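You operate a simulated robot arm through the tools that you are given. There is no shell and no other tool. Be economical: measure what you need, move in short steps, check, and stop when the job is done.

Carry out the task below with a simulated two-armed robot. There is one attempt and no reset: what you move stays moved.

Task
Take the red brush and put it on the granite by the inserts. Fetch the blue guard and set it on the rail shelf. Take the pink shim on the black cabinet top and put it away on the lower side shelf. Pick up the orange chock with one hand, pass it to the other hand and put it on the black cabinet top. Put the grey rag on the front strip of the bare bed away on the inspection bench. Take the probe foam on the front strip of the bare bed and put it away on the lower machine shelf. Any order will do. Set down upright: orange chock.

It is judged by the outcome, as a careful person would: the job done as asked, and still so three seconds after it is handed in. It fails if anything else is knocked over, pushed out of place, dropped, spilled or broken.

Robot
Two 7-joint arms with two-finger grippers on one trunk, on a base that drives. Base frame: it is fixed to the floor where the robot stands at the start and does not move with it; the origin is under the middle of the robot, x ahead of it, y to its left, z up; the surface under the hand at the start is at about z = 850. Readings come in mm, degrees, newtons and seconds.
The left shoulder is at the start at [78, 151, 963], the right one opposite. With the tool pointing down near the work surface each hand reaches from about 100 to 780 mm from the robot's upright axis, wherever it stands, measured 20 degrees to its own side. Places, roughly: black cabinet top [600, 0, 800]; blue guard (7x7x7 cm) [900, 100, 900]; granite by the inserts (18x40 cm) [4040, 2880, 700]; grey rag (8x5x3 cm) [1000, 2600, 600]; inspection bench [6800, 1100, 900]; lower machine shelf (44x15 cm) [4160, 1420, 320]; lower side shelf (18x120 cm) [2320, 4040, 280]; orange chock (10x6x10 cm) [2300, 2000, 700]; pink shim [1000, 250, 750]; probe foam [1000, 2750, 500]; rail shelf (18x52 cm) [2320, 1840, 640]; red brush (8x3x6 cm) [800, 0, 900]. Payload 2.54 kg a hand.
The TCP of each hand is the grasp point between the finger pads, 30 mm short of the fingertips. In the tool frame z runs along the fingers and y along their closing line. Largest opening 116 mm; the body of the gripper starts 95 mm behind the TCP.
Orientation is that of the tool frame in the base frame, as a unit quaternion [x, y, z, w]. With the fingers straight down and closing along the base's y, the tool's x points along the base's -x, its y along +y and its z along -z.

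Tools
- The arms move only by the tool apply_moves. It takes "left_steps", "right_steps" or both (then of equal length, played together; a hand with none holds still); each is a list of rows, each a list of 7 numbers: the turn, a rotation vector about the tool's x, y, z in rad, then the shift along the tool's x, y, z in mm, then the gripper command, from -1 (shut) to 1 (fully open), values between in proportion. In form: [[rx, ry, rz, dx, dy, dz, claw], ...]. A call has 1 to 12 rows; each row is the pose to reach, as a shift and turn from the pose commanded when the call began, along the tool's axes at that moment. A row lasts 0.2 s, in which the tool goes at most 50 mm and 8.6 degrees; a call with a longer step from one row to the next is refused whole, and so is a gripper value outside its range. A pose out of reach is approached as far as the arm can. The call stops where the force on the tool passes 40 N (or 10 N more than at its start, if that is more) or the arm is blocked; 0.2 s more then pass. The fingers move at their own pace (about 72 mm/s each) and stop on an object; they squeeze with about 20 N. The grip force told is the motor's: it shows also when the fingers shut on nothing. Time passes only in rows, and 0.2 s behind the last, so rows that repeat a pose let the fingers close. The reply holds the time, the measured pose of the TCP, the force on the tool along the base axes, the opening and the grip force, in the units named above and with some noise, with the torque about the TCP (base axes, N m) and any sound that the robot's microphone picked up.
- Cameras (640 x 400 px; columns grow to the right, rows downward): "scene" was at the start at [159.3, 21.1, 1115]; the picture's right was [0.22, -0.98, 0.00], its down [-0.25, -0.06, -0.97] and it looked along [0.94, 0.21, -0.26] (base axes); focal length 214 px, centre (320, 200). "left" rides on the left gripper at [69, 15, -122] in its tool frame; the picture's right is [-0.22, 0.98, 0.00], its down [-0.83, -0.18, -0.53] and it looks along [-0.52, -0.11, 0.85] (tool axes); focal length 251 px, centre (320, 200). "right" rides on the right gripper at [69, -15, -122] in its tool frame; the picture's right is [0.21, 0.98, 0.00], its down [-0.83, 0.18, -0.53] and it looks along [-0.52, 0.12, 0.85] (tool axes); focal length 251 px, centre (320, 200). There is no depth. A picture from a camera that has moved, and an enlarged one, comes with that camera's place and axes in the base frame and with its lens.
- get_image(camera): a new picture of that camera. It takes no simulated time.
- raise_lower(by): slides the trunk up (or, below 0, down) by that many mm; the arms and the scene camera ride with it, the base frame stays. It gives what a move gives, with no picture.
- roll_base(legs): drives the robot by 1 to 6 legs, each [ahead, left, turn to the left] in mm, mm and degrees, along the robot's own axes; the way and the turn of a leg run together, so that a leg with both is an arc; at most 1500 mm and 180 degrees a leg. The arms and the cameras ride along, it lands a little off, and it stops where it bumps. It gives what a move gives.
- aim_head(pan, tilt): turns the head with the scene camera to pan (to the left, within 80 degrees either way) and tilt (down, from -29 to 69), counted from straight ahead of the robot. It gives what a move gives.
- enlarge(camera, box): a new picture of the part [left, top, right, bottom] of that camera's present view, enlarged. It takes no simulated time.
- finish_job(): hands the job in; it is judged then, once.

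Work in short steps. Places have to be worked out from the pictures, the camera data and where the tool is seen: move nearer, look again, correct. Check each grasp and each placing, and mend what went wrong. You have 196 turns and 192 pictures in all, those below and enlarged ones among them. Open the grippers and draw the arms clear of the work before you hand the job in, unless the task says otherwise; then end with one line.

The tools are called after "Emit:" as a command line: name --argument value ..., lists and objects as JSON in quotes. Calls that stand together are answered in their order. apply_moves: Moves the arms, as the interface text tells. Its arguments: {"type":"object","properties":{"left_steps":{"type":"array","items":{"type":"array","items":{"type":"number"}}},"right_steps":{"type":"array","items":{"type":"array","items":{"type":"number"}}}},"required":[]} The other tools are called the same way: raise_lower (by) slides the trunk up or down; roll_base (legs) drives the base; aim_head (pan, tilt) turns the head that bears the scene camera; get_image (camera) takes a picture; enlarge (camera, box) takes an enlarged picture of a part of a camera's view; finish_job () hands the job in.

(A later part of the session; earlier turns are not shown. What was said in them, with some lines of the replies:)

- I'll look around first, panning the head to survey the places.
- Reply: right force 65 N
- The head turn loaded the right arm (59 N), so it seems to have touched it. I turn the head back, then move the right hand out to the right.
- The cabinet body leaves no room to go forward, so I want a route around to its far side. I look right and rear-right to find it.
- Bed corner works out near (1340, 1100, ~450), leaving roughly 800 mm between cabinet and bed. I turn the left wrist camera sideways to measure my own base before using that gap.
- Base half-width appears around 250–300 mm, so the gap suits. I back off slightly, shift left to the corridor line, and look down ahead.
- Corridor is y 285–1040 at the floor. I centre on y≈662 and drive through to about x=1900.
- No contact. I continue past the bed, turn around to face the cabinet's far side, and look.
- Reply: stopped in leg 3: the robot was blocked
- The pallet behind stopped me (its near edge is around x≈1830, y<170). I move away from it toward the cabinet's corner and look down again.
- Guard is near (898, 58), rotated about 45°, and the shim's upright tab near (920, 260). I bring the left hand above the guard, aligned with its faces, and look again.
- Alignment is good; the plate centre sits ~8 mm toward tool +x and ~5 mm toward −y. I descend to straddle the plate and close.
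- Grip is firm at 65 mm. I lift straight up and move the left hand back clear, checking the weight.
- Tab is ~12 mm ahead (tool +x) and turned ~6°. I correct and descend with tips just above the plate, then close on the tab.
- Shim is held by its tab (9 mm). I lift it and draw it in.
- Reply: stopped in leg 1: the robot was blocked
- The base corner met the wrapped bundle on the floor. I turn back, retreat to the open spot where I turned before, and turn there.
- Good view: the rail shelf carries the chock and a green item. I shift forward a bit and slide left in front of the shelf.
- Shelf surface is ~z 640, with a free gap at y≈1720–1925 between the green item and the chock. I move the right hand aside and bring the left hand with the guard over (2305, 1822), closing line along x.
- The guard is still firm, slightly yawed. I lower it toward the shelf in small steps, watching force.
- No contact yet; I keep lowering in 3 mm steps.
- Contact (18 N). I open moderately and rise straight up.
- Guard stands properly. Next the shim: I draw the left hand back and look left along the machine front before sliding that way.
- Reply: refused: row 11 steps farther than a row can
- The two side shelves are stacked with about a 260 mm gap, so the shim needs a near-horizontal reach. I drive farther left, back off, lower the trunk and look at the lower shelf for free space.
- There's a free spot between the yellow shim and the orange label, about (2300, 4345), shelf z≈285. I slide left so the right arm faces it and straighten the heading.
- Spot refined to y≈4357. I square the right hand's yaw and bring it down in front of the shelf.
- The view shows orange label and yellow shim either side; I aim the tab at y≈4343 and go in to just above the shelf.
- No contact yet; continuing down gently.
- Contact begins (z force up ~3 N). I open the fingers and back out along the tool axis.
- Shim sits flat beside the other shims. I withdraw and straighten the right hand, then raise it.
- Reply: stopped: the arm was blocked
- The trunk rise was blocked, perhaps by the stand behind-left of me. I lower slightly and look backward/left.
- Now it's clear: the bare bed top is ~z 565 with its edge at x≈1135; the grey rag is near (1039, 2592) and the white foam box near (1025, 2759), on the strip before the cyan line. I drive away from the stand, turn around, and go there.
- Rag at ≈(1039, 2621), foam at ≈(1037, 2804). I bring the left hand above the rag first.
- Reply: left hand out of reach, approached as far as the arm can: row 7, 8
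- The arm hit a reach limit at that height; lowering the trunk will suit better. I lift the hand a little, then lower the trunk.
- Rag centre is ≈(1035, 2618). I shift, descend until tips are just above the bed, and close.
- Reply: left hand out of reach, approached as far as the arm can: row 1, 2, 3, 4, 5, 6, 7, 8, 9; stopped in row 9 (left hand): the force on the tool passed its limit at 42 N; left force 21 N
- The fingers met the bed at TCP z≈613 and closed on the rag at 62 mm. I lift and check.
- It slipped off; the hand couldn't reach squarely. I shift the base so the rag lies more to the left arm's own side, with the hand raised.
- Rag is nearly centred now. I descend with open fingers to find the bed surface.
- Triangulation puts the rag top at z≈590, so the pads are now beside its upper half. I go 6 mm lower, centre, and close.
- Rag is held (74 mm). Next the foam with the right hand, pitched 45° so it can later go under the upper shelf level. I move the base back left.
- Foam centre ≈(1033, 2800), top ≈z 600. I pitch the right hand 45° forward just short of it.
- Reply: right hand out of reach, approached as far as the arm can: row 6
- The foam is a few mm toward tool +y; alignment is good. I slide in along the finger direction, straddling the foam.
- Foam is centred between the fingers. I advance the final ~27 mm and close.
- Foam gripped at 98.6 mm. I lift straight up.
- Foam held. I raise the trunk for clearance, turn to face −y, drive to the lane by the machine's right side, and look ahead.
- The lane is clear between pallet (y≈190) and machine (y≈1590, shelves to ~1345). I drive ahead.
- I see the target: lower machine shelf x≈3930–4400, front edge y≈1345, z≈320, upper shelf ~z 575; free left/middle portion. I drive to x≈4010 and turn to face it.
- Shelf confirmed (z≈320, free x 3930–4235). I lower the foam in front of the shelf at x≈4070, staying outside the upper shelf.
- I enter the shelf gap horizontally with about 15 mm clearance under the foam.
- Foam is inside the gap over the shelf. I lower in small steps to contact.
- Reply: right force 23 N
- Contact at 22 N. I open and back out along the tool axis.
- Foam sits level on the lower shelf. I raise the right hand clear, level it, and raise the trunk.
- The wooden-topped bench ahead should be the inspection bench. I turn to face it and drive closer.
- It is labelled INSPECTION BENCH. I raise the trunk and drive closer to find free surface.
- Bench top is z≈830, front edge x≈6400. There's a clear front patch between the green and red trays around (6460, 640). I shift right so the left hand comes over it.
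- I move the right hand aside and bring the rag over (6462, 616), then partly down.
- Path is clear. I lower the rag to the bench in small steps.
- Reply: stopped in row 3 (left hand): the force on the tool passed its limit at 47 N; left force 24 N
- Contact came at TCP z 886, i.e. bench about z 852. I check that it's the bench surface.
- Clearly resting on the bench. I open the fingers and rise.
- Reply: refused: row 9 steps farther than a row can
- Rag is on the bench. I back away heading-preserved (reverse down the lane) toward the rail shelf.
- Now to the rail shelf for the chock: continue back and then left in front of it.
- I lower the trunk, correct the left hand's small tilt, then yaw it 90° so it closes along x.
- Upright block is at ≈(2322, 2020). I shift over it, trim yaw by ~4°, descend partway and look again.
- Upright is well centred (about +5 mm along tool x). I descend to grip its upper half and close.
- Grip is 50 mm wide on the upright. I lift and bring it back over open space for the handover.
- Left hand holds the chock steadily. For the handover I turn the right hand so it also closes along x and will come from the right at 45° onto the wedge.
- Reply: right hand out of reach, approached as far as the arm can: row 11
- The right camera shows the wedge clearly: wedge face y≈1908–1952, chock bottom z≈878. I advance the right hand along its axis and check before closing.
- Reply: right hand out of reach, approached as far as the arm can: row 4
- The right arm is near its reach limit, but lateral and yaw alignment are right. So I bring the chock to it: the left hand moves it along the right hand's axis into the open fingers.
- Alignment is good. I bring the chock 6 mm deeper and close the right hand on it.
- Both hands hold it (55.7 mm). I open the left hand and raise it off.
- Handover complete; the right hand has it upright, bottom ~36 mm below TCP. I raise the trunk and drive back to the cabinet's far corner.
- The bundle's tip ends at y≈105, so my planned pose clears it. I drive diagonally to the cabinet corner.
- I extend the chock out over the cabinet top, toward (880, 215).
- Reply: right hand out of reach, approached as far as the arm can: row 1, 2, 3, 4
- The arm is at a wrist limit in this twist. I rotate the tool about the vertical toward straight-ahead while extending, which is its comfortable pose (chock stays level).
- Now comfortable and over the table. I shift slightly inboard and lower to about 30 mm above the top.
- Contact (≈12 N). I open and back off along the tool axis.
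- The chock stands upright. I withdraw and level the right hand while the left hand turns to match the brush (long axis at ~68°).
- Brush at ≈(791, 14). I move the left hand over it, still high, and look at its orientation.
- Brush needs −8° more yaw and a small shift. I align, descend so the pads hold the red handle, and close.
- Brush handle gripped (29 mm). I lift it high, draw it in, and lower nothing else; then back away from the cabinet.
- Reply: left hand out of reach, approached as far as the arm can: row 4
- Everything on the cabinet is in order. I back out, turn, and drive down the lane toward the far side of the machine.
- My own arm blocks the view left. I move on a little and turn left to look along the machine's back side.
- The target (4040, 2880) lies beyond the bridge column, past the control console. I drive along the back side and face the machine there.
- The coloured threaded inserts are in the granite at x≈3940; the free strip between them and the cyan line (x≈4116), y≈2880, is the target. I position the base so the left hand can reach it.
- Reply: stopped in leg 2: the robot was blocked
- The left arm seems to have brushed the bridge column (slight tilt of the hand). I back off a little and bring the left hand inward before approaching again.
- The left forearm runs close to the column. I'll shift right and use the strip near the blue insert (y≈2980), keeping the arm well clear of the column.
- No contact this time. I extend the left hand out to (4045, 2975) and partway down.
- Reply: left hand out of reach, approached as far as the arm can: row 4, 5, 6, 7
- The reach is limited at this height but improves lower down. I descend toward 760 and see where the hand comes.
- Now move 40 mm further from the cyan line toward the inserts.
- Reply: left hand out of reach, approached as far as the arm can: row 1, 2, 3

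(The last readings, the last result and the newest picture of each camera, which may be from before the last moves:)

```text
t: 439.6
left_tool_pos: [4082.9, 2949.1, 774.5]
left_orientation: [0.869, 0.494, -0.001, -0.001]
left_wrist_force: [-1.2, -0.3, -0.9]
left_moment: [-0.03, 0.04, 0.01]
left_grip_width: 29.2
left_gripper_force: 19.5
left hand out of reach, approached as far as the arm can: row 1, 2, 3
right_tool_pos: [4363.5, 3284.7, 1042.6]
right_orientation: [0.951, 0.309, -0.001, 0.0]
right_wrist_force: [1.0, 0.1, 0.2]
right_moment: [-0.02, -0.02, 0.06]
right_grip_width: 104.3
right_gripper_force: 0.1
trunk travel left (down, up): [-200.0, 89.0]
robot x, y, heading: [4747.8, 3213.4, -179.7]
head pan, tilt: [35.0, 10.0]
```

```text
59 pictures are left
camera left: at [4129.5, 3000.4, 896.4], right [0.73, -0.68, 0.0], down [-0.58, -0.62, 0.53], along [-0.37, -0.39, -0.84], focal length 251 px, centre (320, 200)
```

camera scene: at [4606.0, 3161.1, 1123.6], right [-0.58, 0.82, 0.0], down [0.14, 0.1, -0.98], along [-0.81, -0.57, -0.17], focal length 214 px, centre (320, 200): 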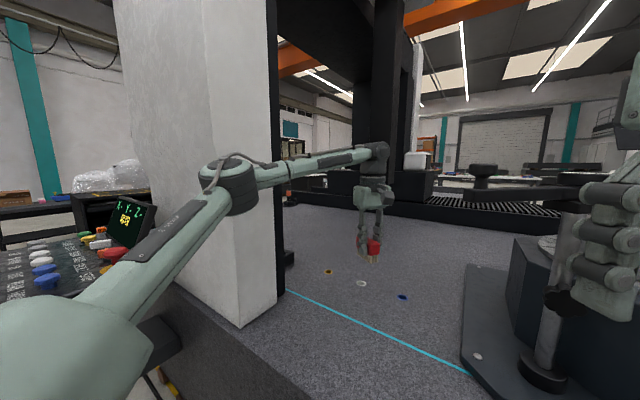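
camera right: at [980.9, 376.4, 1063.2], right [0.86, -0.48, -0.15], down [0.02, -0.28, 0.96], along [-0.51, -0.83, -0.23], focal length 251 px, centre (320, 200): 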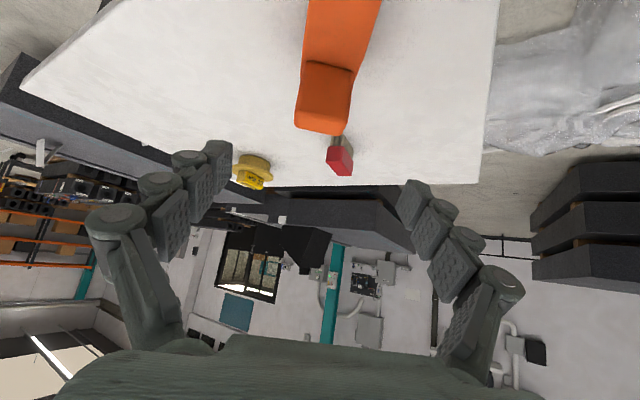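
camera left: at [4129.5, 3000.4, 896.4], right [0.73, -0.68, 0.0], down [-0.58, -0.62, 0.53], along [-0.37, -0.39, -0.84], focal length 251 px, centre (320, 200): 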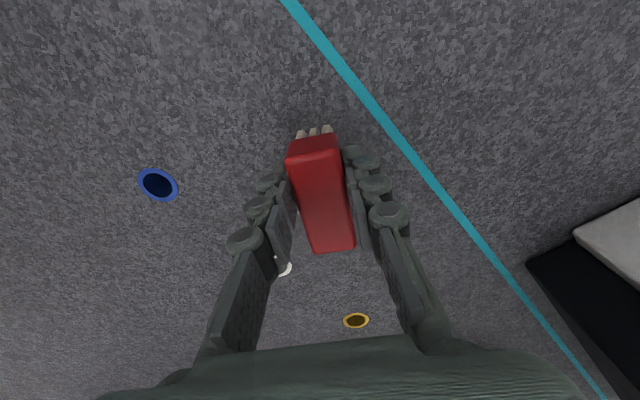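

I edge the base forward slightly to gain reach.

Emit:
roll_base --legs '[[25, 0, 0]]'

Emit:
get_image --camera "left"

```text
t: 440.4
left_tool_pos: [4055.4, 2949.3, 773.1]
left_orientation: [0.87, 0.493, -0.001, -0.001]
left_wrist_force: [0.1, 0.0, -1.4]
left_moment: [-0.01, 0.01, -0.03]
left_grip_width: 29.3
left_gripper_force: 19.9
right_tool_pos: [4337.1, 3284.2, 1042.8]
right_orientation: [0.952, 0.308, 0.0, 0.0]
right_wrist_force: [-0.1, 0.6, -0.2]
right_moment: [0.02, -0.03, 0.01]
right_grip_width: 104.5
right_gripper_force: 0.1
trunk travel left (down, up): [-200.0, 89.0]
robot x, y, heading: [4724.5, 3214.2, -180.1]
head pan, tilt: [35.0, 10.0]
```

```text
58 pictures are left
camera left: at [4103.9, 3000.5, 895.8], right [0.73, -0.68, 0.0], down [-0.58, -0.62, 0.53], along [-0.37, -0.39, -0.85], focal length 251 px, centre (320, 200)
```

left: 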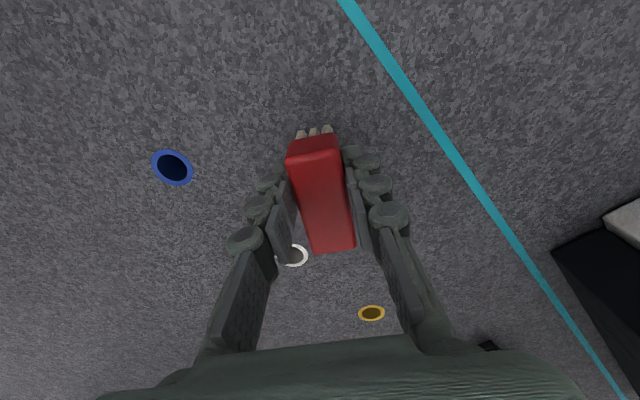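

Good spot between inserts and line. I lower in small steps.

Emit:
apply_moves --left_steps '[[0, 0, 0, 0, 0, 10, -1], [0, 0, 0, 0, 0, 17, -1], [0, 0, 0, 0, 0, 21, -1], [0, 0, 0, 0, 0, 25, -1], [0, 0, 0, 0, 0, 28, -1]]'

```text
t: 441.6
left_tool_pos: [4060.7, 2945.7, 748.3]
left_orientation: [0.87, 0.494, -0.002, -0.003]
left_wrist_force: [-1.0, -0.5, 2.3]
left_moment: [-0.04, 0.01, 0.01]
left_grip_width: 29.0
left_gripper_force: 19.9
left hand out of reach, approached as far as the arm can: row 3, 4, 5
right_tool_pos: [4338.0, 3284.2, 1042.9]
right_orientation: [0.952, 0.307, -0.001, 0.001]
right_wrist_force: [-1.1, 0.6, -0.6]
right_moment: [0.02, 0.0, -0.01]
right_grip_width: 104.4
right_gripper_force: 0.0
trunk travel left (down, up): [-200.0, 89.0]
robot x, y, heading: [4723.3, 3214.5, -179.7]
head pan, tilt: [35.0, 10.0]
```

Emit:
apply_moves --left_steps '[[0, 0, 0, 2, 4, 2, -1], [0, 0, 0, 3, 6, 4, -1], [0, 0, 0, 3, 6, 6, -1]]'

Emit:
enlarge --camera "scene" --box '[300, 200, 440, 320]'

```text
t: 442.4
left_tool_pos: [4066.8, 2946.8, 744.9]
left_orientation: [0.87, 0.493, -0.003, -0.002]
left_wrist_force: [-8.7, 3.2, 20.3]
left_moment: [0.04, 0.19, -0.06]
left_grip_width: 29.1
left_gripper_force: 20.2
right_tool_pos: [4339.3, 3286.4, 1043.3]
right_orientation: [0.952, 0.307, -0.002, 0.001]
right_wrist_force: [-1.1, 0.3, 0.0]
right_moment: [0.02, 0.04, 0.01]
right_grip_width: 104.4
right_gripper_force: 0.1
trunk travel left (down, up): [-200.0, 89.0]
robot x, y, heading: [4724.5, 3215.4, -179.8]
head pan, tilt: [35.0, 10.0]
```

```text
3.33 times, centred on (370, 260) of scene
camera zoom: at [4581.6, 3162.1, 1123.9], right [-0.57, 0.82, 0.0], down [0.14, 0.1, -0.99], along [-0.81, -0.57, -0.17], focal length 715 px, centre (153, 0)
```

zoom: 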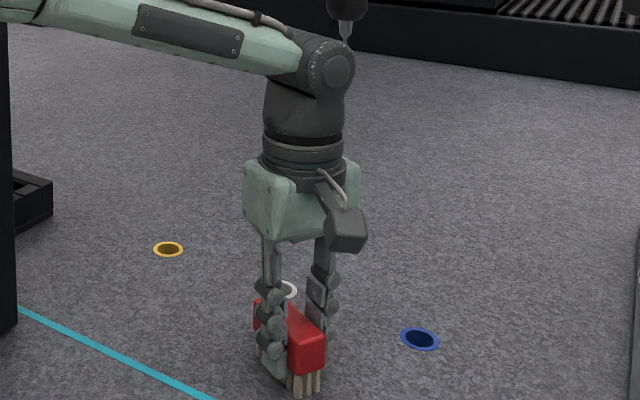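

Brush is standing on the granite between inserts and line. I open and rise straight up.

Emit:
apply_moves --left_steps '[[0, 0, 0, 0, 0, -2, -0.3], [0, 0, 0, 0, 0, -2, 0.1], [0, 0, 0, 0, 0, -2, 0.3], [0, 0, 0, 0, 0, -2, 0.3], [0, 0, 0, 0, 0, -35, 0.3], [0, 0, 0, 0, 0, -75, 0.3], [0, 0, 0, 0, 0, -115, 0.3], [0, 0, 0, 0, 0, -150, 0.3]]'

Emit:
get_image --camera "left"

Emit:
get_image --camera "scene"

```text
t: 444.2
left_tool_pos: [4068.7, 2945.9, 891.9]
left_orientation: [0.869, 0.494, -0.001, -0.001]
left_wrist_force: [0.0, -0.3, 0.0]
left_moment: [0.01, -0.03, 0.01]
left_grip_width: 75.7
left_gripper_force: 0.0
right_tool_pos: [4337.7, 3284.8, 1042.8]
right_orientation: [0.952, 0.307, -0.001, 0.0]
right_wrist_force: [-0.1, 0.7, 0.1]
right_moment: [0.0, 0.02, -0.03]
right_grip_width: 104.2
right_gripper_force: 0.0
trunk travel left (down, up): [-200.0, 89.0]
robot x, y, heading: [4726.0, 3215.2, -179.9]
head pan, tilt: [35.0, 10.0]
```

```text
56 pictures are left
camera left: at [4116.1, 2997.6, 1013.7], right [0.73, -0.68, 0.0], down [-0.58, -0.62, 0.54], along [-0.37, -0.39, -0.84], focal length 251 px, centre (320, 200)
```

left: 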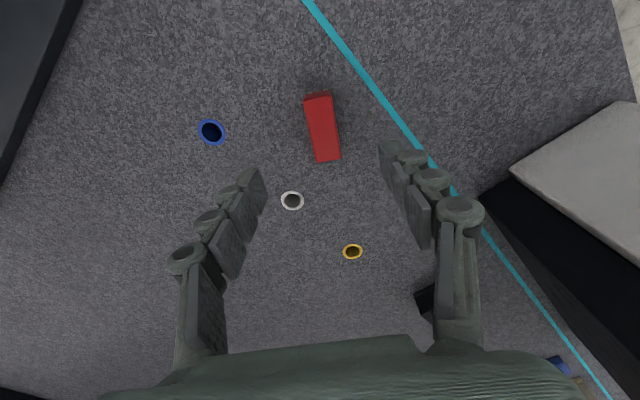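

```text
55 pictures are left
camera scene: at [4580.6, 3161.2, 1123.4], right [-0.57, 0.82, 0.0], down [0.14, 0.1, -0.98], along [-0.81, -0.57, -0.17], focal length 214 px, centre (320, 200)
```

scene: 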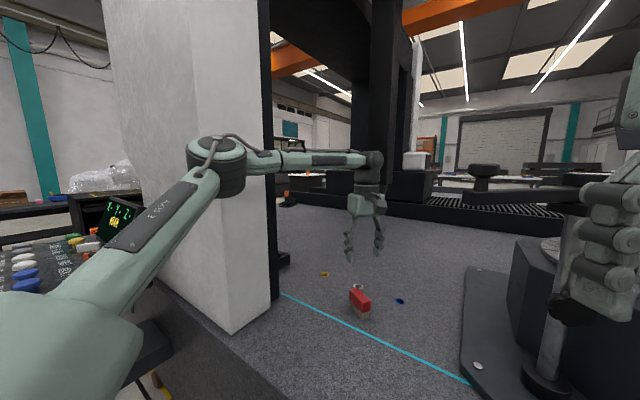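

The brush stands cleanly by the inserts. I back the robot away with the arm extended, then draw the arms in.

Emit:
roll_base --legs '[[-450, 0, 0]]'

Emit:
apply_moves --left_steps '[[0, 0, 0, 15, 30, -30, 0.8], [0, 0, 0, 30, 60, -60, 1], [0, 0, 0, 45, 90, -90, 1], [0, 0, 0, 60, 120, -120, 1], [0, 0, 0, 75, 150, -140, 1]]'

Emit:
aim_head --pan 20 --tilt 20

Emit:
get_image --camera "scene"

```text
t: 446.9
left_tool_pos: [4520.0, 2949.1, 892.7]
left_orientation: [0.871, 0.491, -0.001, 0.0]
left_wrist_force: [0.1, 0.0, 0.9]
left_moment: [0.04, 0.0, 0.02]
left_grip_width: 75.5
left_gripper_force: 0.0
right_tool_pos: [4791.4, 3287.0, 1043.1]
right_orientation: [0.953, 0.304, 0.0, 0.0]
right_wrist_force: [-0.4, 0.0, 0.5]
right_moment: [0.0, 0.01, -0.01]
right_grip_width: 104.2
right_gripper_force: 0.0
trunk travel left (down, up): [-200.0, 89.0]
robot x, y, heading: [5177.3, 3214.5, 179.6]
head pan, tilt: [35.0, 10.0]
```

```text
t: 448.1
left_tool_pos: [4690.6, 2935.6, 1031.0]
left_orientation: [0.871, 0.491, -0.001, -0.001]
left_wrist_force: [-0.7, 0.0, -0.7]
left_moment: [0.02, -0.01, -0.01]
left_grip_width: 116.1
left_gripper_force: 0.0
right_tool_pos: [4791.8, 3288.1, 1042.6]
right_orientation: [0.953, 0.304, 0.0, 0.001]
right_wrist_force: [-0.1, -0.1, 0.2]
right_moment: [-0.02, 0.03, 0.0]
right_grip_width: 104.3
right_gripper_force: 0.1
trunk travel left (down, up): [-200.0, 89.0]
robot x, y, heading: [5172.6, 3208.6, 179.6]
head pan, tilt: [35.0, 10.0]
```

```text
t: 448.9
left_tool_pos: [4688.8, 2936.2, 1030.5]
left_orientation: [0.871, 0.49, 0.0, -0.001]
left_wrist_force: [-0.3, -0.6, -0.6]
left_moment: [-0.01, -0.03, -0.01]
left_grip_width: 115.9
left_gripper_force: 0.1
right_tool_pos: [4792.3, 3286.0, 1042.3]
right_orientation: [0.953, 0.304, -0.001, 0.0]
right_wrist_force: [-0.1, -0.5, 0.6]
right_moment: [0.02, -0.02, 0.01]
right_grip_width: 104.5
right_gripper_force: 0.0
trunk travel left (down, up): [-200.0, 89.0]
robot x, y, heading: [5177.7, 3213.4, 179.6]
head pan, tilt: [20.0, 20.0]
```

```text
54 pictures are left
camera scene: at [5021.9, 3182.8, 1107.2], right [-0.34, 0.94, 0.0], down [0.32, 0.12, -0.94], along [-0.88, -0.32, -0.34], focal length 214 px, centre (320, 200)
```

scene: 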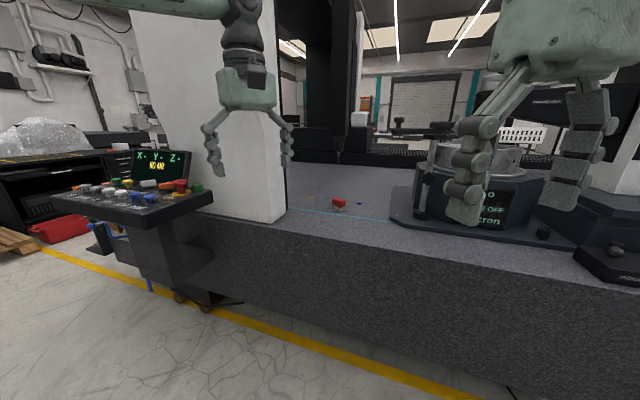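

All six items are placed, both grippers are empty and open, and the arms are clear, so I hand the job in.

Emit:
finish_job

```text
The job is handed in.
```

I put all six items where you asked, with the orange chock passed from the left hand to the right and standing upright on the black cabinet top; the base and an arm were stopped by contact four times (pallet, floor bundle, probably the control-panel stand, and the bridge column), and I saw nothing moved.
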